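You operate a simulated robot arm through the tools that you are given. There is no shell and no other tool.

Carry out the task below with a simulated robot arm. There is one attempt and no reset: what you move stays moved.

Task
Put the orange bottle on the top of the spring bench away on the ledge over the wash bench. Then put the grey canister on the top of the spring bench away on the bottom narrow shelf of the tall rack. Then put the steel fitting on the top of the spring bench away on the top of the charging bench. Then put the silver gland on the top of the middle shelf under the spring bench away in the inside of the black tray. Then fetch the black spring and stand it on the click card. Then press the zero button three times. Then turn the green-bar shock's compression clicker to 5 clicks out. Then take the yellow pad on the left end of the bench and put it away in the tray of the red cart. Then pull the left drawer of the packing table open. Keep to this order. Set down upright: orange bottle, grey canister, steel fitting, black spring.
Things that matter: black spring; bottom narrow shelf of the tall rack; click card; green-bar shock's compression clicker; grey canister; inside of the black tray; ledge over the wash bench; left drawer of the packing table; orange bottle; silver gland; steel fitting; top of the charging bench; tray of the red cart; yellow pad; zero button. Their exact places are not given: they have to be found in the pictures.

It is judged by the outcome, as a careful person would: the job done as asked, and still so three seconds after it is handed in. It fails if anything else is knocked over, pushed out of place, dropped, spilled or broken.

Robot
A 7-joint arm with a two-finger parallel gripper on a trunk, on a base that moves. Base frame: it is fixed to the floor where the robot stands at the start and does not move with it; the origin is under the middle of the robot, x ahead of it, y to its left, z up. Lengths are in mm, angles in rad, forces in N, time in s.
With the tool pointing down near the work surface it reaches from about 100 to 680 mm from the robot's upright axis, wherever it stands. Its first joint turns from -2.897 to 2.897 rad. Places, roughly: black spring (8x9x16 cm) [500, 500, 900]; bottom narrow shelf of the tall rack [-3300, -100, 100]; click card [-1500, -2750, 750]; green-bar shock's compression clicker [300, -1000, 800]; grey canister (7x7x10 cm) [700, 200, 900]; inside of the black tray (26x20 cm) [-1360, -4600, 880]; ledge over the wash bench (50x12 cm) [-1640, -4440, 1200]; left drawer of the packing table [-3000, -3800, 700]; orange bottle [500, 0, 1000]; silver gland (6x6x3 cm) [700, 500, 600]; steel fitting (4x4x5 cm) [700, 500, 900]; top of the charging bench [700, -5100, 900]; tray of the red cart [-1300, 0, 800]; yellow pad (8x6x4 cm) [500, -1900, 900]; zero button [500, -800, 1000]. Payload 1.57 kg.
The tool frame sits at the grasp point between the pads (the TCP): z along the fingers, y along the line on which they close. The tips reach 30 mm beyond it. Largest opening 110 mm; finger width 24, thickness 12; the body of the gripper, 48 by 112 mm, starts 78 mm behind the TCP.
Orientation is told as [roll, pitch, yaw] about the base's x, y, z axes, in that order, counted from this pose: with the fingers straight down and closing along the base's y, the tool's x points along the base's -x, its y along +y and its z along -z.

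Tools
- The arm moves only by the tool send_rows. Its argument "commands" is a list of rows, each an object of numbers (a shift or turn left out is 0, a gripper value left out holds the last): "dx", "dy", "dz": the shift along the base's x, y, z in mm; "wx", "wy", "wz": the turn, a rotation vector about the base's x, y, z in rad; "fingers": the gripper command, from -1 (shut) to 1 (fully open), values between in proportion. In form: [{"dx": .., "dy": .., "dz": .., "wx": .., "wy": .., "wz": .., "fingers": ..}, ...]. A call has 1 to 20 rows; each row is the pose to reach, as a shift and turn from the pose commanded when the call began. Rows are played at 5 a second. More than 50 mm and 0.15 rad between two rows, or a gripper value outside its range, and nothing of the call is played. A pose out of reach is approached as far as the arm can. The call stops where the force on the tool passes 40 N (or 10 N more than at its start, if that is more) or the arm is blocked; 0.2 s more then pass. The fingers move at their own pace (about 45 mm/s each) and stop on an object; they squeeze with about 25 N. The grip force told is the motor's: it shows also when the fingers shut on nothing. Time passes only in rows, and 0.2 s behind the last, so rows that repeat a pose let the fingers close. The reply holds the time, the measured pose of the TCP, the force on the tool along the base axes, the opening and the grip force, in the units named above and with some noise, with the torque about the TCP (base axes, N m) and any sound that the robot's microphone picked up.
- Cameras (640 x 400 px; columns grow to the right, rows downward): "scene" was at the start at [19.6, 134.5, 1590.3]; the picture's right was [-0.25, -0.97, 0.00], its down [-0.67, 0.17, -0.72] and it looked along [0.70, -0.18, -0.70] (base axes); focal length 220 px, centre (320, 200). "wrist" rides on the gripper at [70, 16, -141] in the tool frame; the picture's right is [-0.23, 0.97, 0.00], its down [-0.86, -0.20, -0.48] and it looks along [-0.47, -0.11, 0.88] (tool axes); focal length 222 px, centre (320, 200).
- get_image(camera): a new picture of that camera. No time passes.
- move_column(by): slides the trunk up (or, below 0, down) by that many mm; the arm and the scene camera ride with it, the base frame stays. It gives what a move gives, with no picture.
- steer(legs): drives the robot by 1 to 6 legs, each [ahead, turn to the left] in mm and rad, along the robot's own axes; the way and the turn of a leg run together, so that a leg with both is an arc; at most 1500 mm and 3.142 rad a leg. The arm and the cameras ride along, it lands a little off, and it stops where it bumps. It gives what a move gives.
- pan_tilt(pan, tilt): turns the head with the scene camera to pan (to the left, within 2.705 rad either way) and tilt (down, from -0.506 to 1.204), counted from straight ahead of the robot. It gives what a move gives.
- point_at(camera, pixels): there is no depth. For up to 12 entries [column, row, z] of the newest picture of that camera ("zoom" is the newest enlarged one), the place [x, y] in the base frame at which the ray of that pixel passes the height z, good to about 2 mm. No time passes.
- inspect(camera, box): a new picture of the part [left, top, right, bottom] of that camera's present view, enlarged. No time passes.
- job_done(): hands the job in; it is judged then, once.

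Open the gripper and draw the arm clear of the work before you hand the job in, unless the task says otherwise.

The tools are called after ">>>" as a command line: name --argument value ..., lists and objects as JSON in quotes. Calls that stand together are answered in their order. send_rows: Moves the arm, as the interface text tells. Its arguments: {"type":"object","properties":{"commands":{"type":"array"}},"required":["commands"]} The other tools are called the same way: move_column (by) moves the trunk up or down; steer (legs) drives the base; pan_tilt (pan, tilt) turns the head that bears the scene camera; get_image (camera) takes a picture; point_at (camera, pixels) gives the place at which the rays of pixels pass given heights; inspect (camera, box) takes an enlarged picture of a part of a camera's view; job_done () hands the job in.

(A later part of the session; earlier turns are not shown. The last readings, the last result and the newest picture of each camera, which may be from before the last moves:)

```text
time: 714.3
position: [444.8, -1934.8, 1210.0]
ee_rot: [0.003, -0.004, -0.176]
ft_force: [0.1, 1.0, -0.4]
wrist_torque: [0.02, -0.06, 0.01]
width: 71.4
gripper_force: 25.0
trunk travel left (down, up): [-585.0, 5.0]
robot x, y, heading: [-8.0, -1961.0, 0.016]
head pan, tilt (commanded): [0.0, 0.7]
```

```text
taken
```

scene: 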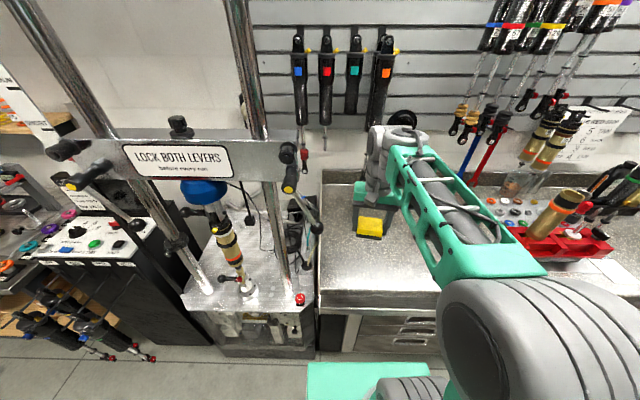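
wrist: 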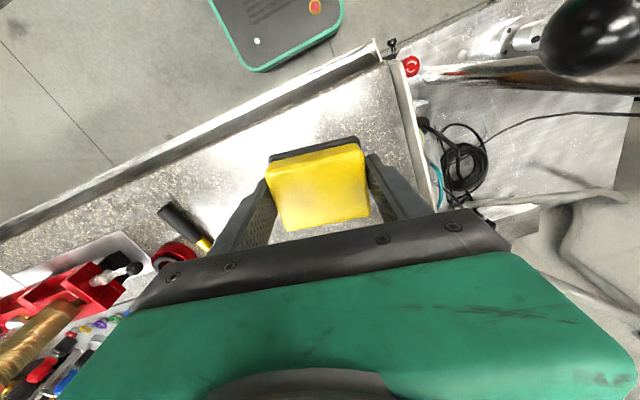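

The pad is held. I back straight off (clear of the lever), then turn toward the red cart in small legs.

>>> steer --legs '[[-320, 0]]'

>>> steer --legs '[[0, 0.45], [0, 0.45], [0, 0.45], [0, 0.38]]'

>>> steer --legs '[[1000, 0], [950, 0]]'

>>> pan_tilt --pan 0.9 --tilt 0.6

>>> get_image --camera "scene"

>>> get_image --camera "wrist"

```text
time: 716.4
position: [116.3, -1940.7, 1210.1]
ee_rot: [0.005, -0.005, -0.177]
ft_force: [-0.7, -0.3, -1.1]
wrist_torque: [0.0, 0.01, 0.02]
width: 71.3
gripper_force: 24.6
trunk travel left (down, up): [-585.0, 5.0]
robot x, y, heading: [-332.0, -1965.3, 0.017]
head pan, tilt (commanded): [0.0, 0.7]
```

```text
time: 721.9
position: [-418.1, -1520.2, 1209.4]
ee_rot: [0.004, -0.005, 1.536]
ft_force: [-0.5, -0.2, -0.8]
wrist_torque: [0.0, 0.0, -0.01]
width: 71.6
gripper_force: 25.5
trunk travel left (down, up): [-585.0, 5.0]
robot x, y, heading: [-334.2, -1962.3, 1.73]
head pan, tilt (commanded): [0.0, 0.7]
```

```text
time: 731.7
position: [-754.4, 419.8, 1209.6]
ee_rot: [0.005, -0.004, 1.537]
ft_force: [0.0, 0.2, -0.9]
wrist_torque: [0.0, -0.01, 0.02]
width: 71.2
gripper_force: 25.0
trunk travel left (down, up): [-585.0, 5.0]
robot x, y, heading: [-669.2, -25.0, 1.73]
head pan, tilt (commanded): [0.0, 0.7]
```

```text
time: 732.9
position: [-753.9, 418.0, 1209.3]
ee_rot: [0.005, -0.003, 1.537]
ft_force: [0.5, 0.1, -0.4]
wrist_torque: [0.0, 0.04, 0.04]
width: 71.4
gripper_force: 24.8
trunk travel left (down, up): [-585.0, 5.0]
robot x, y, heading: [-670.0, -22.7, 1.732]
head pan, tilt (commanded): [0.901, 0.6]
```

```text
taken
```

scene: 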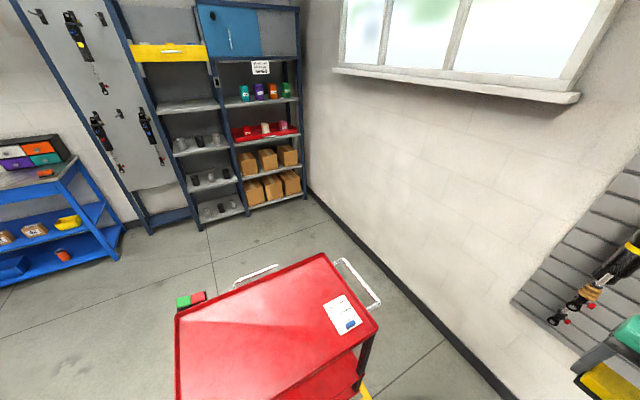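

```text
taken
```

wrist: 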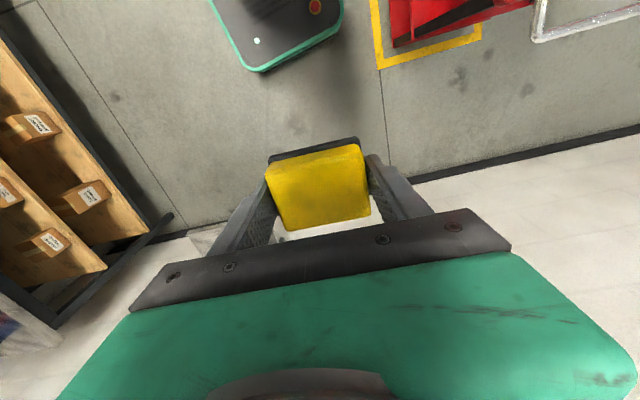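

The cart's tray is empty except for a card at its +y end. I turn to face it.

>>> steer --legs '[[0, 0.45], [0, 0.48], [0, 0.48]]'

>>> pan_tilt --pan 0.0 --tilt 0.75

>>> get_image --camera "scene"

>>> get_image --camera "wrist"

```text
time: 737.4
position: [-1117.5, -34.8, 1208.4]
ee_rot: [0.002, -0.003, 2.942]
ft_force: [-0.2, -0.4, -0.9]
wrist_torque: [-0.01, 0.01, -0.02]
width: 71.1
gripper_force: 25.7
trunk travel left (down, up): [-585.0, 5.0]
robot x, y, heading: [-666.8, -27.0, 3.136]
head pan, tilt (commanded): [0.901, 0.6]
```

```text
time: 738.6
position: [-1118.4, -34.4, 1208.5]
ee_rot: [0.004, -0.005, 2.943]
ft_force: [-0.4, -0.5, -0.1]
wrist_torque: [0.0, -0.03, 0.03]
width: 71.1
gripper_force: 24.9
trunk travel left (down, up): [-585.0, 5.0]
robot x, y, heading: [-664.7, -20.4, 3.136]
head pan, tilt (commanded): [0.0, 0.75]
```

```text
taken
```

scene: 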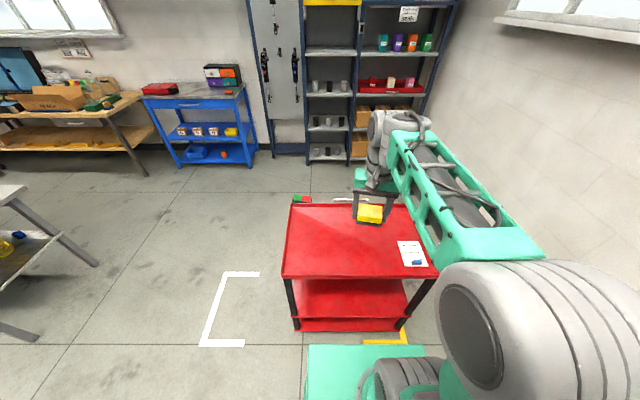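

```text
taken
```

wrist: 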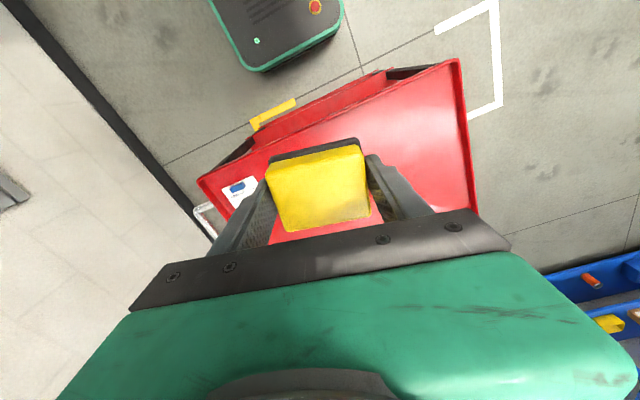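

I measure the tray's corners from both cameras for its height.

>>> point_at --camera "scene" --pixels '[[283, 276, 780], [438, 275, 780], [291, 204, 780], [283, 276, 820], [438, 275, 820], [291, 204, 820], [320, 240, 790]]'

>>> point_at --camera "wrist" --pixels '[[457, 61, 780], [200, 180, 780], [478, 208, 780], [457, 61, 820], [200, 180, 820], [478, 208, 820], [400, 130, 790]]'

```text
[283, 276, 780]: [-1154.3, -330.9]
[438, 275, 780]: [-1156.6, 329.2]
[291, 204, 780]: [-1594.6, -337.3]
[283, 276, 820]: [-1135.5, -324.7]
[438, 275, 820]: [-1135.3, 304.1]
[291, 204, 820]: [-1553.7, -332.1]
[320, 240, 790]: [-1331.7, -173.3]
```

```text
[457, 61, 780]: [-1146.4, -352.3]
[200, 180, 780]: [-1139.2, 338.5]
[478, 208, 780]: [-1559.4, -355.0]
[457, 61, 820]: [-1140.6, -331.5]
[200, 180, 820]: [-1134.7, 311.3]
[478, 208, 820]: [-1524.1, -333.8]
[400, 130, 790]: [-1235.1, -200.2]
```

The tray's rim is near z≈815. I drive 145 mm closer, keeping ~90 mm from the cart.

>>> steer --legs '[[145, 0]]'

>>> send_rows --commands '[{"dx": -30}, {"dx": -65}, {"dx": -65, "dz": -50}, {"dx": -65, "dz": -100}, {"dx": -65, "dz": -150}, {"dx": -65, "dz": -200}, {"dx": -65, "dz": -250}, {"dx": -65, "dz": -290}, {"dx": -65, "dz": -290}]'

>>> get_image --camera "wrist"

>>> get_image --camera "scene"

```text
time: 739.9
position: [-1266.6, -33.9, 1208.9]
ee_rot: [0.004, -0.003, 2.943]
ft_force: [-0.6, -0.8, -1.8]
wrist_torque: [0.04, -0.03, 0.0]
width: 71.3
gripper_force: 25.1
trunk travel left (down, up): [-585.0, 5.0]
robot x, y, heading: [-815.6, -22.5, 3.139]
head pan, tilt (commanded): [0.0, 0.75]
```

```text
time: 741.9
position: [-1329.1, -36.7, 919.9]
ee_rot: [0.003, -0.006, 2.939]
ft_force: [0.1, -0.3, -1.2]
wrist_torque: [0.02, 0.0, -0.01]
width: 71.6
gripper_force: 25.1
trunk travel left (down, up): [-585.0, 5.0]
robot x, y, heading: [-812.7, -20.9, 3.137]
head pan, tilt (commanded): [0.0, 0.75]
```

```text
taken
```

wrist: 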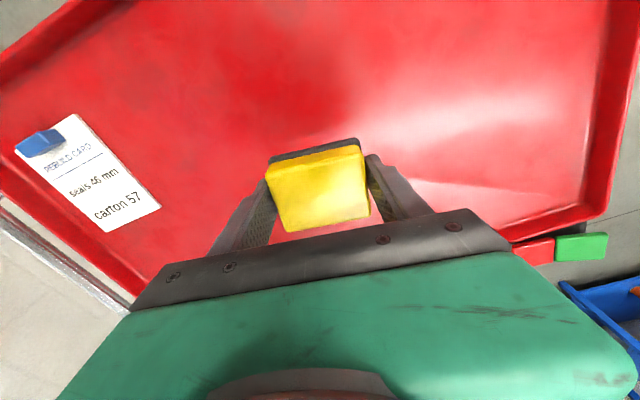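

```text
taken
```

scene: 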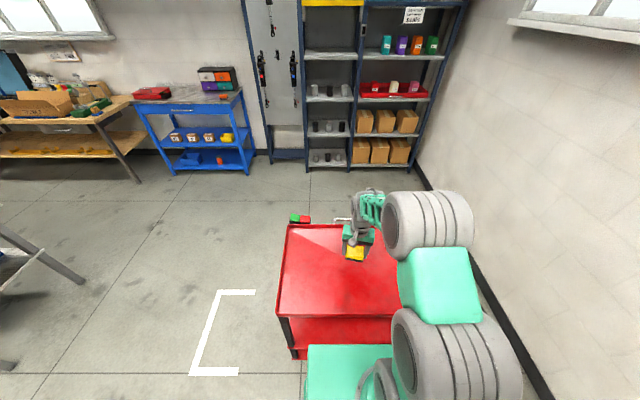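

The pad is over the tray's middle. I lower to z≈850 and then in small rows until contact.

>>> send_rows --commands '[{"dz": -35}, {"dz": -60}, {"dz": -68}, {"dz": -68}]'

>>> send_rows --commands '[{"dz": -3}, {"dz": -6}, {"dz": -9}, {"dz": -12}, {"dz": -15}, {"dz": -18}, {"dz": -20}]'

>>> get_image --camera "wrist"

```text
time: 742.9
position: [-1328.8, -33.5, 851.1]
ee_rot: [0.003, -0.005, 2.941]
ft_force: [0.6, 0.1, -0.7]
wrist_torque: [-0.02, -0.02, 0.0]
width: 71.2
gripper_force: 25.1
trunk travel left (down, up): [-585.0, 5.0]
robot x, y, heading: [-814.0, -23.7, 3.135]
head pan, tilt (commanded): [0.0, 0.75]
```

```text
time: 744.5
position: [-1330.2, -33.1, 832.0]
ee_rot: [0.003, -0.006, 2.942]
ft_force: [0.2, 0.5, 7.5]
wrist_torque: [0.27, -0.15, -0.04]
width: 71.4
gripper_force: 25.2
trunk travel left (down, up): [-585.0, 5.0]
robot x, y, heading: [-815.4, -23.4, 3.131]
head pan, tilt (commanded): [0.0, 0.75]
```

```text
taken
```

wrist: 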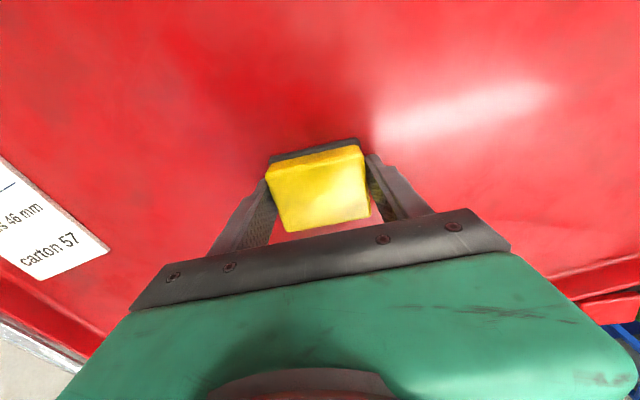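

Contact at z≈832 (7.5 N). I relieve 1 mm and open the fingers.

>>> send_rows --commands '[{"dz": 1}, {"dz": 1, "fingers": 0.4}, {"dz": 1, "fingers": 0.55}, {"dz": 1, "fingers": 0.8}, {"dz": 1, "fingers": 0.8}]'

>>> send_rows --commands '[{"dz": 20}, {"dz": 60}, {"dz": 110}, {"dz": 160}, {"dz": 210}, {"dz": 260}, {"dz": 310}, {"dz": 350}, {"dz": 350}]'

>>> get_image --camera "wrist"

>>> get_image --camera "scene"

```text
time: 745.7
position: [-1330.0, -31.7, 830.8]
ee_rot: [0.005, -0.003, 2.941]
ft_force: [-0.8, 0.2, 0.0]
wrist_torque: [0.04, 0.03, -0.01]
width: 99.1
gripper_force: 0.0
trunk travel left (down, up): [-585.0, 5.0]
robot x, y, heading: [-815.1, -19.0, 3.132]
head pan, tilt (commanded): [0.0, 0.75]
```

```text
time: 747.7
position: [-1328.1, -32.4, 1183.9]
ee_rot: [0.005, -0.005, 2.941]
ft_force: [-0.9, -0.1, 0.3]
wrist_torque: [0.0, -0.02, 0.0]
width: 98.9
gripper_force: 0.1
trunk travel left (down, up): [-585.0, 5.0]
robot x, y, heading: [-817.4, -22.2, 3.13]
head pan, tilt (commanded): [0.0, 0.75]
```

```text
taken
```

wrist: 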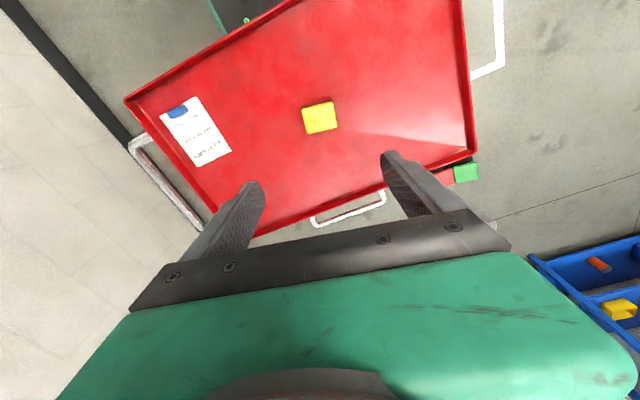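

```text
taken
```

scene: 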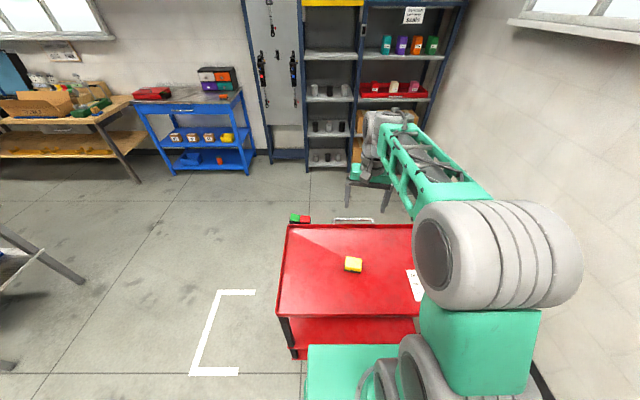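

The yellow pad lies in the cart's tray. Last is the packing table's left drawer; I draw in the arm and drive round by the open floor between the tables.

>>> send_rows --commands '[{"dx": 40, "fingers": 1}, {"dx": 80, "dz": 20}, {"dx": 80, "dz": 20}]'

>>> steer --legs '[[-220, 0], [0, 1.24], [1140, 0], [0, -1.07], [1270, 0], [0, 1.41]]'

>>> pan_tilt --pan -0.3 --tilt 0.5

>>> get_image --camera "scene"

```text
time: 748.5
position: [-1248.4, -31.8, 1202.6]
ee_rot: [0.004, -0.003, 2.944]
ft_force: [0.0, -1.0, -0.5]
wrist_torque: [-0.01, -0.01, -0.01]
width: 110.2
gripper_force: 0.0
trunk travel left (down, up): [-585.0, 5.0]
robot x, y, heading: [-816.8, -23.4, 3.136]
head pan, tilt (commanded): [0.0, 0.75]
```

```text
time: 770.6
position: [-2203.7, -1729.6, 1202.5]
ee_rot: [0.004, -0.005, -1.792]
ft_force: [-0.1, -0.1, 0.0]
wrist_torque: [0.0, -0.02, 0.0]
width: 110.0
gripper_force: 0.0
trunk travel left (down, up): [-585.0, 5.0]
robot x, y, heading: [-2208.8, -1299.5, -1.597]
head pan, tilt (commanded): [0.0, 0.75]
```

```text
time: 771.5
position: [-2203.1, -1730.3, 1202.3]
ee_rot: [0.002, -0.002, -1.791]
ft_force: [0.0, 0.1, -0.6]
wrist_torque: [0.02, 0.01, 0.0]
width: 110.0
gripper_force: 0.2
trunk travel left (down, up): [-585.0, 5.0]
robot x, y, heading: [-2201.7, -1294.8, -1.599]
head pan, tilt (commanded): [-0.3, 0.499]
```

```text
taken
```

scene: 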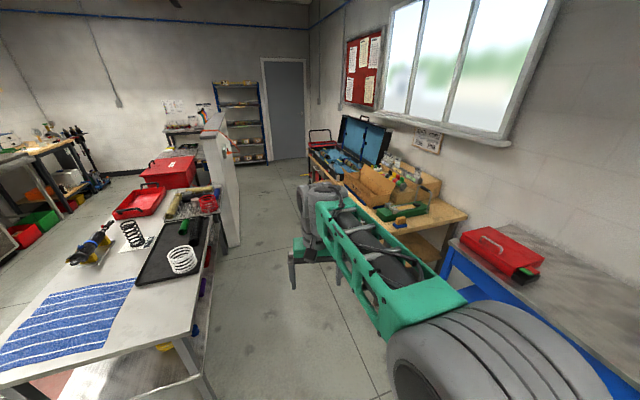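

The spring still stands on its card at (133,233). I measure the packing table's front edge before driving on.

>>> point_at --camera "scene" --pixels '[[466, 211, 850], [440, 262, 850], [205, 398, 0], [240, 246, 0], [212, 330, 0], [300, 175, 850]]'

>>> steer --legs '[[1000, 0]]'

>>> pan_tilt --pan -0.8 --tilt 0.6

>>> get_image --camera "scene"

```text
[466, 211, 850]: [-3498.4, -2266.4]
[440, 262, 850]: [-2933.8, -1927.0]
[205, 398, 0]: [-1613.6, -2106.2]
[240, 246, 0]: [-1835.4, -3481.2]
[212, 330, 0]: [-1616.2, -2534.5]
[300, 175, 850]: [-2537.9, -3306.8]
```

```text
time: 776.5
position: [-2226.2, -2698.8, 1202.3]
ee_rot: [0.002, -0.002, -1.787]
ft_force: [-0.7, 0.6, -0.3]
wrist_torque: [-0.01, -0.02, 0.0]
width: 110.0
gripper_force: 0.0
trunk travel left (down, up): [-585.0, 5.0]
robot x, y, heading: [-2229.8, -2268.8, -1.593]
head pan, tilt (commanded): [-0.3, 0.499]
```

```text
time: 777.4
position: [-2225.5, -2698.4, 1202.3]
ee_rot: [0.003, -0.003, -1.787]
ft_force: [-0.3, 0.9, 0.8]
wrist_torque: [-0.01, -0.03, -0.01]
width: 109.7
gripper_force: 0.0
trunk travel left (down, up): [-585.0, 5.0]
robot x, y, heading: [-2229.5, -2265.1, -1.592]
head pan, tilt (commanded): [-0.799, 0.6]
```

```text
taken
```

scene: 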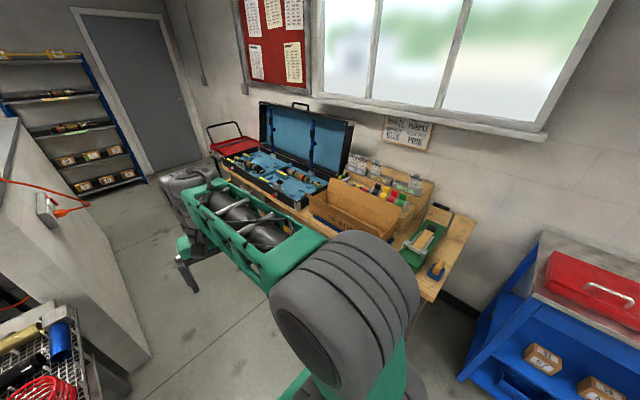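

The arm hides the table's front. I swing it to the robot's left to see the drawers.

>>> send_rows --commands '[{"dx": 45, "dy": 8}, {"dx": 90, "dy": 20}, {"dx": 135, "dy": 36}, {"dx": 180, "dy": 58}, {"dx": 225, "dy": 86}, {"dx": 265, "dy": 115}, {"dx": 265, "dy": 115}]'

>>> pan_tilt --pan -0.55 --tilt 0.65

>>> get_image --camera "scene"

```text
refused: row 5 steps farther than a row can; nothing moved
```

```text
time: 778.2
position: [-2226.3, -2698.5, 1201.7]
ee_rot: [0.004, -0.003, -1.786]
ft_force: [1.1, 0.4, 0.1]
wrist_torque: [0.01, -0.01, 0.0]
width: 109.9
gripper_force: 0.2
trunk travel left (down, up): [-585.0, 5.0]
robot x, y, heading: [-2229.6, -2267.5, -1.593]
head pan, tilt (commanded): [-0.55, 0.649]
```

```text
taken
```

scene: 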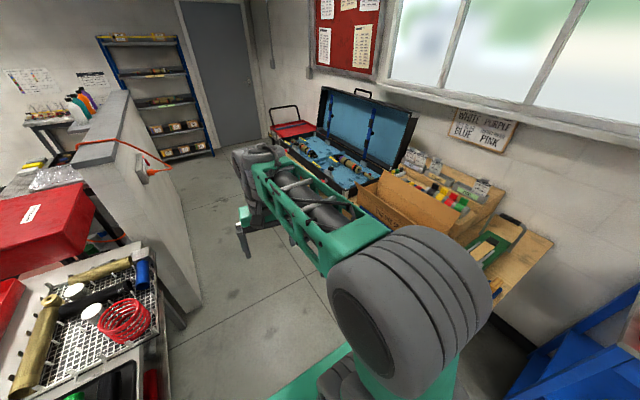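

A row was too long; I use smaller steps for the swing.

>>> send_rows --commands '[{"dx": 40, "dy": 5}, {"dx": 80, "dy": 14}, {"dx": 120, "dy": 28}, {"dx": 158, "dy": 46}, {"dx": 194, "dy": 68}, {"dx": 228, "dy": 94}, {"dx": 258, "dy": 122}, {"dx": 286, "dy": 154}, {"dx": 286, "dy": 154}]'

>>> get_image --camera "scene"

```text
time: 780.2
position: [-1938.0, -2542.9, 1201.1]
ee_rot: [0.005, -0.004, -1.786]
ft_force: [0.8, 0.2, -1.0]
wrist_torque: [0.01, -0.02, -0.01]
width: 109.9
gripper_force: 0.0
trunk travel left (down, up): [-585.0, 5.0]
robot x, y, heading: [-2228.3, -2265.4, -1.588]
head pan, tilt (commanded): [-0.55, 0.649]
```

```text
taken
```

scene: 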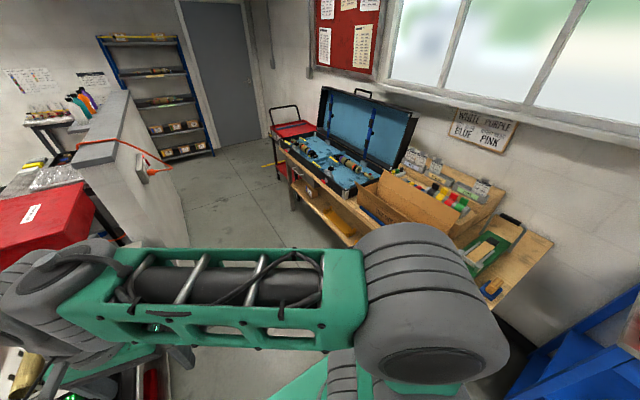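

Now the table's front is partly visible. I enlarge it.

>>> inspect --camera "scene" --box '[265, 120, 395, 250]'

>>> point_at --camera "scene" --pixels '[[283, 152, 850], [355, 243, 850], [296, 210, 0], [185, 245, 0], [552, 242, 850], [480, 305, 850]]'

```text
3.08 times, centred on (330, 185) of scene
```

zoom: 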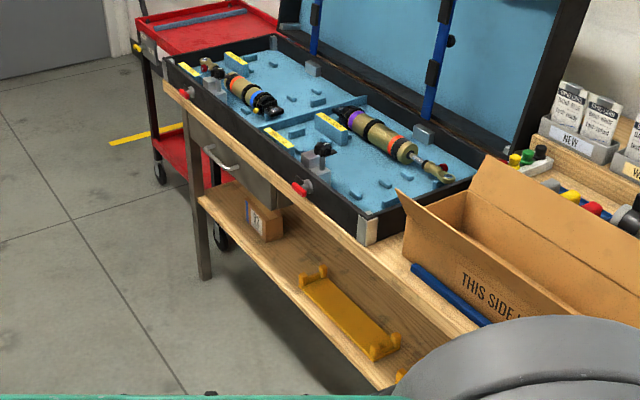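

```text
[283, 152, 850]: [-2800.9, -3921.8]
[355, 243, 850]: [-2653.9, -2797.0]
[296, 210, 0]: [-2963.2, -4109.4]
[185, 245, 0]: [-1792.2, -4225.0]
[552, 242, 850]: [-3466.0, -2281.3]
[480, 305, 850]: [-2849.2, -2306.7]
```

The left drawer has a horizontal bow handle at zoom (225,158). Space behind me will be limited by the partition, so I check my own rear footprint by looking back and down.

>>> pan_tilt --pan 2.6 --tilt 1.15

>>> get_image --camera "scene"

>>> pan_tilt --pan -2.3 --tilt 1.15

>>> get_image --camera "scene"

```text
time: 782.9
position: [-1937.4, -2541.9, 1201.8]
ee_rot: [0.004, -0.003, -1.787]
ft_force: [0.6, -0.7, 0.3]
wrist_torque: [0.0, -0.02, 0.02]
width: 109.9
gripper_force: 0.0
trunk travel left (down, up): [-585.0, 5.0]
robot x, y, heading: [-2230.7, -2266.0, -1.593]
head pan, tilt (commanded): [2.601, 1.15]
```

```text
taken
```

scene: 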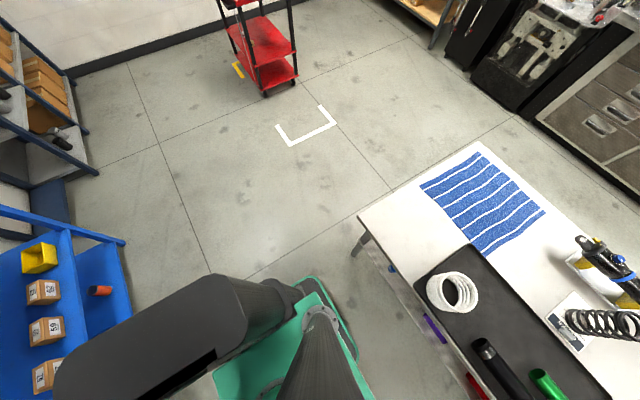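

```text
time: 786.8
position: [-1938.3, -2543.1, 1200.7]
ee_rot: [0.004, -0.002, -1.787]
ft_force: [-0.7, 0.3, 0.3]
wrist_torque: [0.04, 0.0, 0.01]
width: 110.0
gripper_force: 0.0
trunk travel left (down, up): [-585.0, 5.0]
robot x, y, heading: [-2229.1, -2265.2, -1.593]
head pan, tilt (commanded): [-2.3, 1.15]
```

```text
taken
```

scene: 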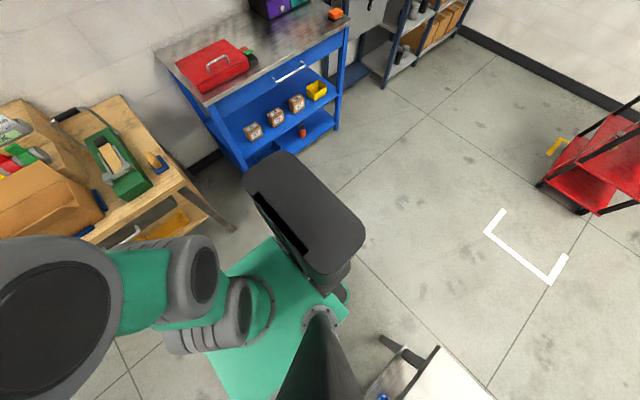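

I query the visible rear edge of the base and tower.

>>> point_at --camera "scene" --pixels '[[348, 296, 250], [348, 296, 300], [340, 275, 300], [364, 235, 1300], [340, 275, 1300], [360, 240, 1200]]'

```text
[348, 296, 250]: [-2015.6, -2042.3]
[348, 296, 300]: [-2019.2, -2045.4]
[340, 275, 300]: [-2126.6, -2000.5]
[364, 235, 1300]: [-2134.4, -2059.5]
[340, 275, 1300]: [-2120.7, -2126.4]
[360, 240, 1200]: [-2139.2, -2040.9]
```

My base reaches about 230 mm behind its axis too. I bring the arm back to the front and drive further down the corridor.

>>> send_rows --commands '[{"dx": -28, "dy": -32}, {"dx": -58, "dy": -60}, {"dx": -92, "dy": -86}, {"dx": -128, "dy": -108}, {"dx": -166, "dy": -126}, {"dx": -206, "dy": -140}, {"dx": -246, "dy": -149}, {"dx": -286, "dy": -154}, {"dx": -286, "dy": -154}]'

>>> steer --legs '[[900, 0]]'

>>> pan_tilt --pan -0.6 --tilt 0.75

>>> get_image --camera "scene"

```text
time: 788.8
position: [-2228.9, -2698.6, 1202.0]
ee_rot: [0.005, -0.003, -1.788]
ft_force: [0.2, -0.6, 0.5]
wrist_torque: [0.0, 0.01, -0.01]
width: 109.8
gripper_force: 0.1
trunk travel left (down, up): [-585.0, 5.0]
robot x, y, heading: [-2228.4, -2263.6, -1.59]
head pan, tilt (commanded): [-2.3, 1.15]
```

```text
time: 793.5
position: [-2264.1, -3593.7, 1200.7]
ee_rot: [0.003, -0.003, -1.802]
ft_force: [-0.1, 0.5, 0.2]
wrist_torque: [0.0, 0.01, -0.03]
width: 109.9
gripper_force: 0.1
trunk travel left (down, up): [-585.0, 5.0]
robot x, y, heading: [-2259.1, -3160.4, -1.612]
head pan, tilt (commanded): [-2.3, 1.15]
```

```text
time: 795.2
position: [-2263.9, -3593.4, 1202.1]
ee_rot: [0.003, -0.004, -1.804]
ft_force: [0.1, 0.1, 0.2]
wrist_torque: [0.01, -0.01, -0.02]
width: 110.0
gripper_force: 0.2
trunk travel left (down, up): [-585.0, 5.0]
robot x, y, heading: [-2256.3, -3160.0, -1.61]
head pan, tilt (commanded): [-0.6, 0.75]
```

```text
taken
```

scene: 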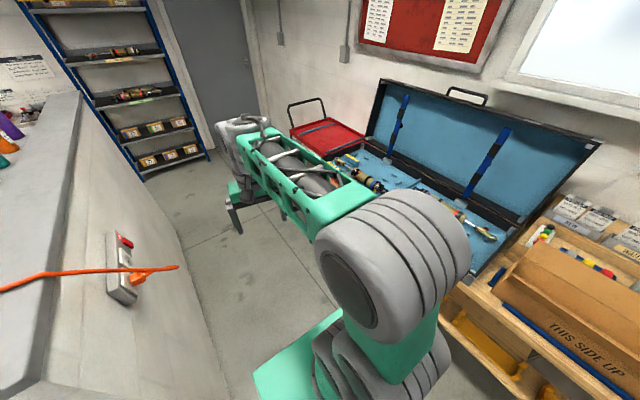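

The partition with a switch box is on my left; the corridor is wide enough. I drive to y≈−3850 and turn right to face the packing table.

>>> steer --legs '[[690, 0]]'

>>> steer --legs '[[0, -0.75]]'

>>> steer --legs '[[0, -0.77]]'

>>> pan_tilt --pan 0.3 --tilt 0.9

>>> get_image --camera "scene"

>>> get_image --camera "wrist"

```text
time: 799.0
position: [-2294.2, -4274.4, 1200.3]
ee_rot: [0.003, -0.003, -1.806]
ft_force: [0.6, -0.7, 0.3]
wrist_torque: [0.02, -0.02, 0.01]
width: 110.0
gripper_force: 0.1
trunk travel left (down, up): [-585.0, 5.0]
robot x, y, heading: [-2281.2, -3839.3, -1.619]
head pan, tilt (commanded): [-0.6, 0.75]
```

```text
time: 801.3
position: [-2580.8, -4159.7, 1201.2]
ee_rot: [0.005, -0.003, -2.536]
ft_force: [-0.5, 0.5, 0.7]
wrist_torque: [0.0, -0.03, -0.01]
width: 110.0
gripper_force: 0.1
trunk travel left (down, up): [-585.0, 5.0]
robot x, y, heading: [-2285.4, -3840.3, -2.34]
head pan, tilt (commanded): [-0.6, 0.75]
```

```text
time: 803.7
position: [-2719.3, -3861.5, 1201.5]
ee_rot: [0.003, -0.004, 2.973]
ft_force: [1.0, 0.1, 0.2]
wrist_torque: [-0.01, 0.0, -0.01]
width: 110.1
gripper_force: 0.0
trunk travel left (down, up): [-585.0, 5.0]
robot x, y, heading: [-2287.3, -3837.7, -3.114]
head pan, tilt (commanded): [-0.6, 0.75]
```

```text
time: 804.9
position: [-2719.9, -3862.0, 1201.6]
ee_rot: [0.003, -0.003, 2.972]
ft_force: [0.4, 0.4, 0.9]
wrist_torque: [-0.02, 0.0, 0.0]
width: 109.8
gripper_force: 0.0
trunk travel left (down, up): [-585.0, 5.0]
robot x, y, heading: [-2288.0, -3838.8, -3.117]
head pan, tilt (commanded): [0.3, 0.901]
```

```text
taken
```

scene: 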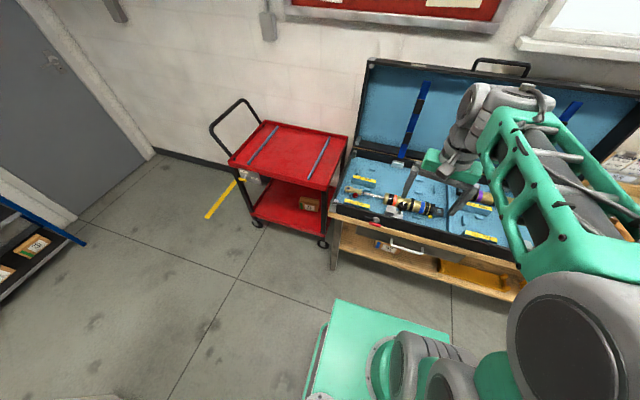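

```text
taken
```

wrist: 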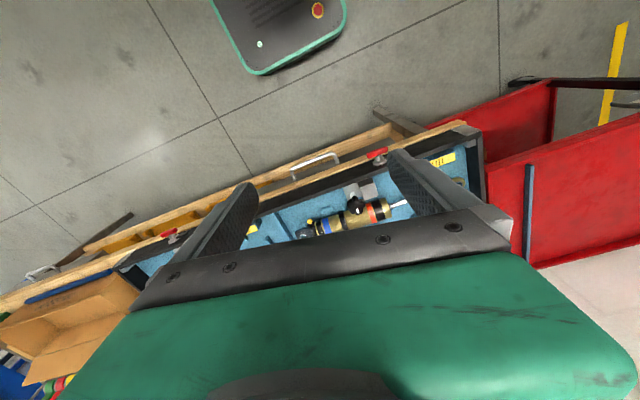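

The handle shows in both views: scene (405,243), wrist (315,163). I enlarge both.

>>> inspect --camera "wrist" --box '[250, 110, 410, 210]'

>>> inspect --camera "scene" --box '[330, 200, 450, 290]'

```text
4.00 times, centred on (330, 160) of wrist
```

zoom: 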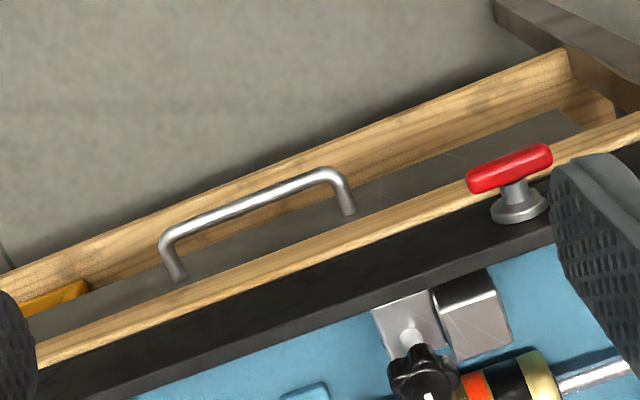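

```text
4.44 times, centred on (390, 245) of scene
```

zoom: 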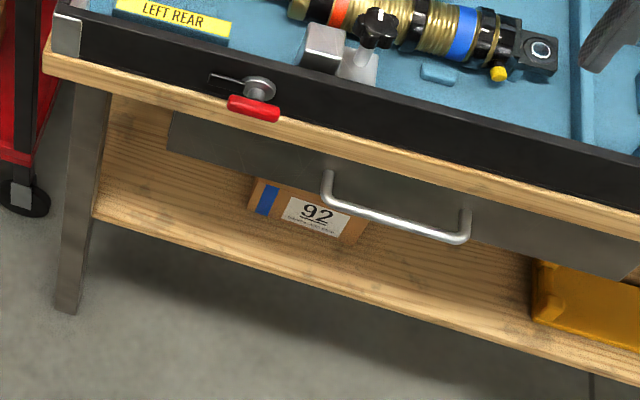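

I cross the handle bar's ends in both cameras.

>>> point_at --camera "wrist" --pixels '[[291.25, 170.5, 680], [291.25, 170.5, 720], [291.25, 170.5, 760], [336.5, 153.5, 680], [336.5, 153.5, 720], [336.5, 153.5, 760], [295, 179.5, 720], [337, 163, 720]]'

>>> point_at --camera "scene" --pixels '[[391.2, 244, 680], [391.2, 244, 720], [391.2, 244, 760], [423.2, 253, 680], [423.2, 253, 720], [423.2, 253, 760]]'

```text
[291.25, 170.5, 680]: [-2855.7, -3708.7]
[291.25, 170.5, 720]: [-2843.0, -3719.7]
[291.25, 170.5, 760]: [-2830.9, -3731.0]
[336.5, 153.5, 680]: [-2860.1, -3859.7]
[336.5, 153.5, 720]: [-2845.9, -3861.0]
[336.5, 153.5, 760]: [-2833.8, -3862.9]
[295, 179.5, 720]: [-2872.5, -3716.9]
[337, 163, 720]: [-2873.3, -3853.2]
```

```text
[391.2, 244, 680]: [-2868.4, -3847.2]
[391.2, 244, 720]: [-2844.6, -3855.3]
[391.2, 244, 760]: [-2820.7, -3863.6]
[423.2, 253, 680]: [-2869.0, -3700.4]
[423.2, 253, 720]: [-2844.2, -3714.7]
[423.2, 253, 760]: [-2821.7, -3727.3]
```

The bar is at x≈−2844, z≈722, y −3717…−3858; the drawer's face is x≈−2873. I check the table top's front edge against the finger's path.

>>> point_at --camera "wrist" --pixels '[[313.75, 176.5, 760], [313.75, 176.5, 780], [313.75, 176.5, 800], [313.75, 182, 800], [313.75, 182, 820]]'

>>> point_at --camera "scene" --pixels '[[405, 240, 760], [405, 240, 780], [405, 233.5, 780], [405, 233.5, 800], [405, 233.5, 820]]'

>>> inspect --camera "scene" --box '[380, 220, 440, 262]'

```text
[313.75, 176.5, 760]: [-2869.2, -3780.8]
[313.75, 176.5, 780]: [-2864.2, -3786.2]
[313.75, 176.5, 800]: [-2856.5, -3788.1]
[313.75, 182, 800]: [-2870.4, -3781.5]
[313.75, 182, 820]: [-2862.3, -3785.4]
```

```text
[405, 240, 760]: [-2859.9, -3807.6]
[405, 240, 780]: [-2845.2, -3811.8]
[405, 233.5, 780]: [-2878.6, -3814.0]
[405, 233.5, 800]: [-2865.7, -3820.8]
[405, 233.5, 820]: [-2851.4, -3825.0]
```

```text
9.52 times, centred on (410, 241) of scene
```

zoom: 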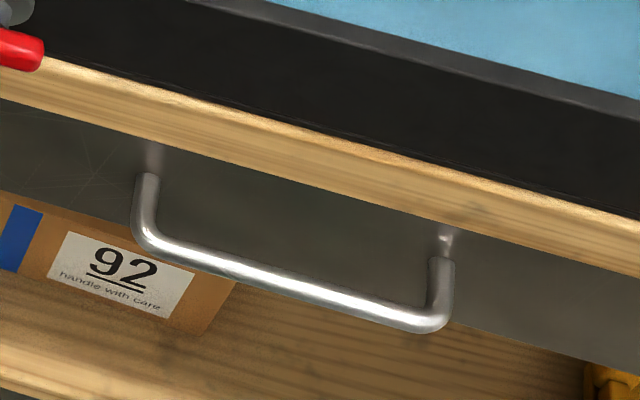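

The table's edge is flush with the drawer face (x≈−2872), leaving ~22 mm behind the bar for one 12 mm finger. I'll hook the far finger (fully open hand) behind the bar from above, so I turn the yaw by −1.40 and move to (−2800,−3788).

>>> send_rows --commands '[{"dx": -8, "dy": 7, "wz": -0.14}, {"dx": -16, "dy": 15, "wz": -0.28}, {"dx": -24, "dy": 22, "wz": -0.42}, {"dx": -32, "dy": 30, "wz": -0.56}, {"dx": -40, "dy": 37, "wz": -0.7}, {"dx": -48, "dy": 44, "wz": -0.84}, {"dx": -56, "dy": 52, "wz": -0.98}, {"dx": -64, "dy": 59, "wz": -1.12}, {"dx": -72, "dy": 67, "wz": -1.26}, {"dx": -80, "dy": 74, "wz": -1.401}, {"dx": -80, "dy": 74, "dz": -50, "wz": -1.401}, {"dx": -80, "dy": 74, "dz": -100, "wz": -1.401}, {"dx": -80, "dy": 74, "dz": -150, "wz": -1.401}, {"dx": -80, "dy": 74, "dz": -200, "wz": -1.401}, {"dx": -80, "dy": 74, "dz": -250, "wz": -1.401}, {"dx": -80, "dy": 74, "dz": -290, "wz": -1.401}, {"dx": -80, "dy": 74, "dz": -290, "wz": -1.401}]'

>>> get_image --camera "wrist"

>>> get_image --camera "scene"

```text
time: 808.5
position: [-2798.3, -3788.5, 910.2]
ee_rot: [0.003, -0.003, 1.572]
ft_force: [0.3, -0.1, -0.3]
wrist_torque: [-0.02, 0.03, -0.03]
width: 109.9
gripper_force: 0.0
trunk travel left (down, up): [-585.0, 5.0]
robot x, y, heading: [-2284.8, -3842.2, -3.12]
head pan, tilt (commanded): [0.3, 0.901]
```

```text
taken
```

wrist: 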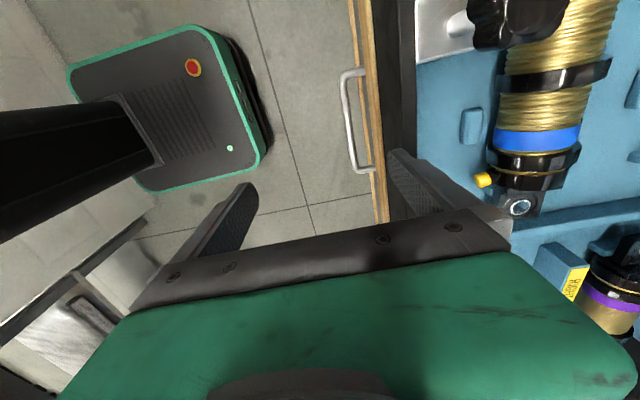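

```text
taken
```

scene: 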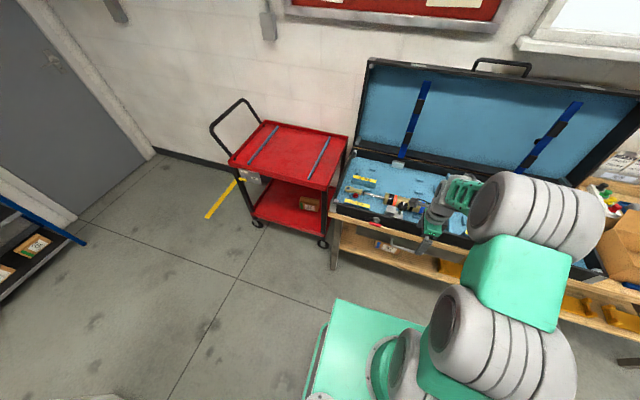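

I refine bar and table-edge positions from this overhead view.

>>> inspect --camera "wrist" --box '[310, 60, 430, 200]'

>>> point_at --camera "wrist" --pixels '[[344, 100, 722], [347, 140, 722], [362, 72, 722], [371, 168, 722], [345.5, 120, 722]]'

```text
2.86 times, centred on (370, 130) of wrist
```

zoom: 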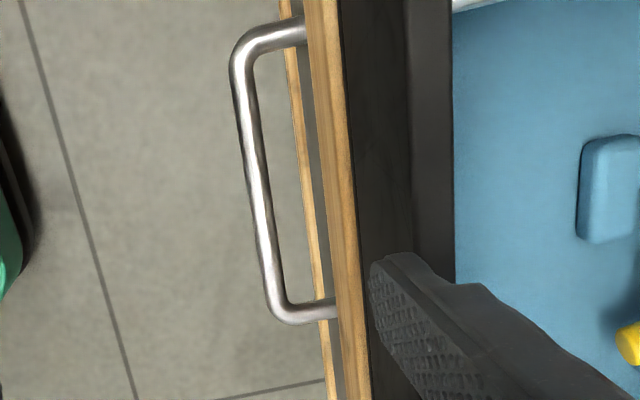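

```text
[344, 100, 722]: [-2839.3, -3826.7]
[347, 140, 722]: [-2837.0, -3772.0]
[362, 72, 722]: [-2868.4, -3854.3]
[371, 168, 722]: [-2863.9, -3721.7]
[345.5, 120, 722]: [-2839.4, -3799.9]
```

I query the table edge and case front lines in this view.

>>> point_at --camera "wrist" --pixels '[[372.4, 130, 742], [372.4, 130, 770], [384.7, 130, 795], [384.7, 130, 820], [349.7, 130, 722], [344.8, 95, 722], [405, 130, 880], [367, 130, 722]]'

```text
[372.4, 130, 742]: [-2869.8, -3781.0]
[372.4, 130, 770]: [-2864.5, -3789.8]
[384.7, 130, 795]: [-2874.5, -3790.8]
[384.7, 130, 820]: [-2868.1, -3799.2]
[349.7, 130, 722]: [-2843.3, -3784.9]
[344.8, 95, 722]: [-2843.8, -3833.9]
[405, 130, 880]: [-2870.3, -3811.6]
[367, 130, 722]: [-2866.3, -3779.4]
```

The 18 mm gap is too tight for a finger from above beside the table edge. I will instead grip the bar with the tool pitched 45° and the fingers closing across it (opening ~26 mm). First I back the hand off, lower the trunk and pitch the tool.

>>> send_rows --commands '[{"dx": 40, "fingers": -0.5}, {"dx": 80}, {"dx": 120}, {"dx": 130}, {"dx": 130}]'

>>> move_column --by -200

>>> send_rows --commands '[{"dx": -20, "dz": 20, "wy": 0.131}, {"dx": -40, "dz": 40, "wy": 0.262}, {"dx": -60, "dz": 60, "wy": 0.393}, {"dx": -80, "dz": 80, "wy": 0.524}, {"dx": -100, "dz": 95, "wy": 0.655}, {"dx": -100, "dz": 100, "wy": 0.785}, {"dx": -100, "dz": 100, "wy": 0.785}]'

>>> get_image --camera "wrist"

```text
time: 809.7
position: [-2669.0, -3788.3, 910.7]
ee_rot: [0.001, -0.005, 1.574]
ft_force: [-0.6, -0.8, 0.3]
wrist_torque: [-0.03, -0.03, 0.03]
width: 27.6
gripper_force: 0.0
trunk travel left (down, up): [-585.0, 5.0]
robot x, y, heading: [-2285.4, -3839.1, -3.116]
head pan, tilt (commanded): [0.3, 0.901]
```

```text
time: 811.9
position: [-2669.4, -3788.7, 711.6]
ee_rot: [0.003, -0.003, 1.573]
ft_force: [-0.4, -0.3, 0.1]
wrist_torque: [0.02, -0.03, -0.02]
width: 27.7
gripper_force: 0.0
trunk travel left (down, up): [-385.0, 205.0]
robot x, y, heading: [-2286.4, -3843.2, -3.117]
head pan, tilt (commanded): [0.3, 0.901]
```

```text
time: 813.5
position: [-2770.6, -3788.5, 812.1]
ee_rot: [0.79, -0.003, 1.568]
ft_force: [-1.0, 0.2, 0.7]
wrist_torque: [-0.02, 0.01, -0.02]
width: 27.3
gripper_force: 0.1
trunk travel left (down, up): [-385.0, 205.0]
robot x, y, heading: [-2285.0, -3838.7, -3.119]
head pan, tilt (commanded): [0.3, 0.901]
```

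```text
taken
```

wrist: 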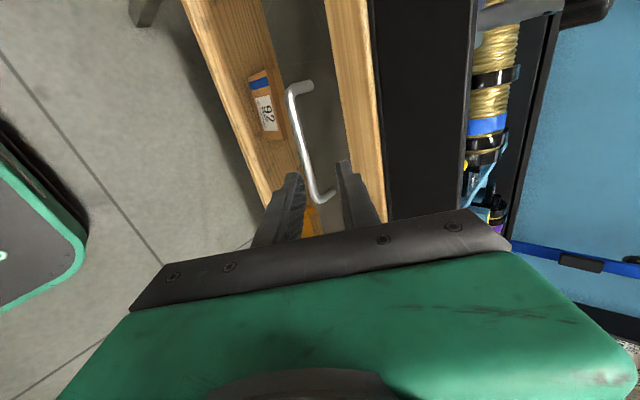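

Pitched. I lower the trunk further in two steps, raising the arm each time, so that the arm can later draw in farther.

>>> move_column --by -150

>>> send_rows --commands '[{"dz": 45}, {"dz": 90}, {"dz": 135}, {"dz": 150}, {"dz": 150}]'

>>> move_column --by -150

>>> send_rows --commands '[{"dz": 45}, {"dz": 90}, {"dz": 120}, {"dz": 120}]'

>>> get_image --camera "wrist"

>>> get_image --camera "scene"

```text
time: 815.2
position: [-2769.7, -3790.0, 663.3]
ee_rot: [0.79, -0.004, 1.57]
ft_force: [0.5, 0.2, 0.2]
wrist_torque: [-0.02, 0.0, -0.03]
width: 27.5
gripper_force: 0.0
trunk travel left (down, up): [-235.0, 355.0]
robot x, y, heading: [-2283.6, -3842.8, -3.119]
head pan, tilt (commanded): [0.3, 0.901]
```

```text
time: 816.5
position: [-2770.1, -3790.1, 813.9]
ee_rot: [0.789, -0.004, 1.569]
ft_force: [-0.2, -0.6, -0.3]
wrist_torque: [0.0, -0.03, -0.01]
width: 27.5
gripper_force: 0.1
trunk travel left (down, up): [-235.0, 355.0]
robot x, y, heading: [-2282.9, -3842.1, -3.118]
head pan, tilt (commanded): [0.3, 0.901]
```

```text
time: 818.2
position: [-2769.1, -3789.8, 663.1]
ee_rot: [0.788, -0.002, 1.57]
ft_force: [0.2, 0.1, 0.5]
wrist_torque: [-0.03, -0.01, 0.0]
width: 27.7
gripper_force: 0.1
trunk travel left (down, up): [-85.0, 505.0]
robot x, y, heading: [-2286.7, -3837.9, -3.117]
head pan, tilt (commanded): [0.3, 0.901]
```

```text
time: 819.2
position: [-2768.9, -3787.2, 783.5]
ee_rot: [0.788, -0.002, 1.568]
ft_force: [-0.1, -0.3, -1.3]
wrist_torque: [0.01, -0.01, 0.0]
width: 27.5
gripper_force: 0.2
trunk travel left (down, up): [-85.0, 505.0]
robot x, y, heading: [-2286.8, -3840.2, -3.119]
head pan, tilt (commanded): [0.3, 0.901]
```

```text
taken
```

wrist: 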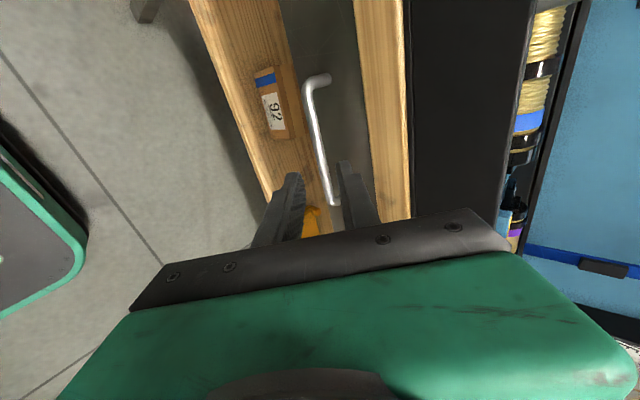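

```text
taken
```

scene: 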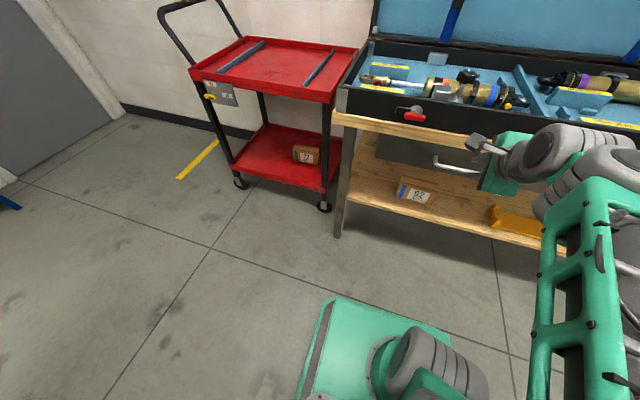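

The bar lies ~2.5 mm toward the upper finger from the tool axis, about 95 mm ahead. I advance 50 mm along the axis and look.

>>> send_rows --commands '[{"dx": -13, "dz": -10}, {"dx": -25, "dz": -21}, {"dx": -37, "dz": -33.5}, {"dx": -37, "dz": -33.5}]'

>>> inspect --camera "wrist" --box '[260, 110, 400, 220]'

```text
time: 820.2
position: [-2806.9, -3787.2, 752.3]
ee_rot: [0.79, -0.004, 1.569]
ft_force: [0.1, 0.4, 1.0]
wrist_torque: [0.05, -0.01, -0.01]
width: 27.8
gripper_force: 0.0
trunk travel left (down, up): [-85.0, 505.0]
robot x, y, heading: [-2285.8, -3838.6, -3.113]
head pan, tilt (commanded): [0.3, 0.901]
```

```text
3.64 times, centred on (330, 165) of wrist
```

zoom: 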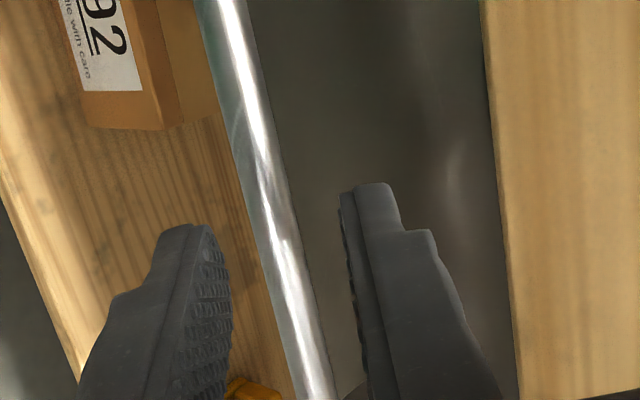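

The bar lies right between the two fingers. I advance 26 mm more along the axis.

>>> send_rows --commands '[{"dx": -7, "dz": -7}, {"dx": -14, "dz": -14}, {"dx": -19, "dz": -19}, {"dx": -19, "dz": -19}]'

>>> inspect --camera "wrist" --box '[260, 110, 400, 220]'

>>> inspect --camera "scene" --box '[400, 100, 520, 200]'

```text
time: 821.2
position: [-2825.6, -3788.1, 730.3]
ee_rot: [0.788, -0.006, 1.569]
ft_force: [0.6, -0.3, 0.1]
wrist_torque: [0.03, 0.03, 0.03]
width: 27.7
gripper_force: 0.0
trunk travel left (down, up): [-85.0, 505.0]
robot x, y, heading: [-2288.8, -3838.0, -3.122]
head pan, tilt (commanded): [0.3, 0.901]
```

```text
3.64 times, centred on (330, 165) of wrist
```

zoom: 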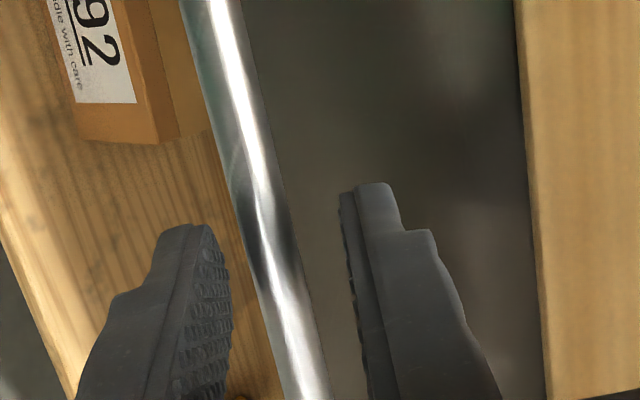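

```text
4.00 times, centred on (460, 150) of scene
```

zoom: 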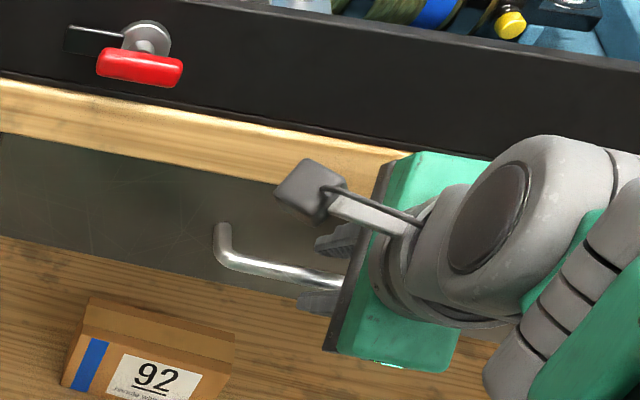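

The scene view shows the fingers straddling the bar. I check the depth by comparing the bar and fingertip positions at their heights.

>>> get_image --camera "scene"

>>> point_at --camera "scene" --pixels '[[463.5, 169.5, 722], [463.5, 169.5, 700], [458.75, 160.5, 723], [455, 176, 695], [436, 164.5, 722], [436, 164.5, 700]]'

>>> inspect --camera "scene" --box '[440, 145, 490, 185]'

```text
taken
```

scene: 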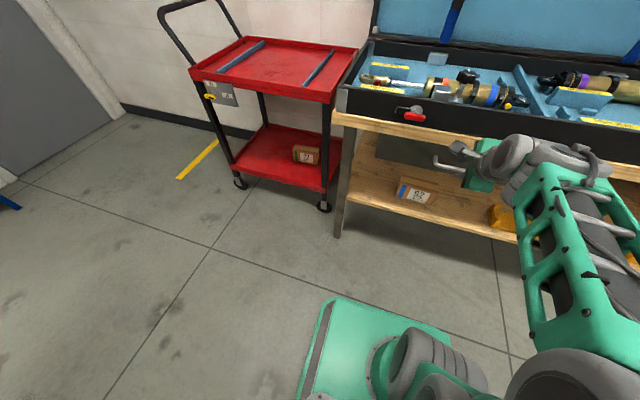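

```text
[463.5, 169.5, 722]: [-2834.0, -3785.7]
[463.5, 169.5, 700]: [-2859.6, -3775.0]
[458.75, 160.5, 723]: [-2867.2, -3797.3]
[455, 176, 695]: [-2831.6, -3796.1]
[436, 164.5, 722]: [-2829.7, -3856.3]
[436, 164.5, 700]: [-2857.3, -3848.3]
```

```text
10.00 times, centred on (465, 165) of scene
```

zoom: 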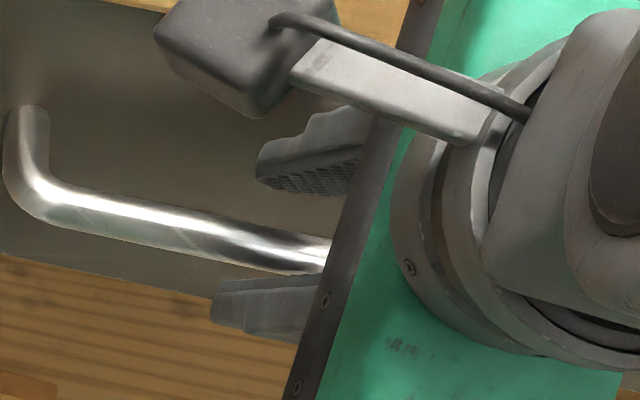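

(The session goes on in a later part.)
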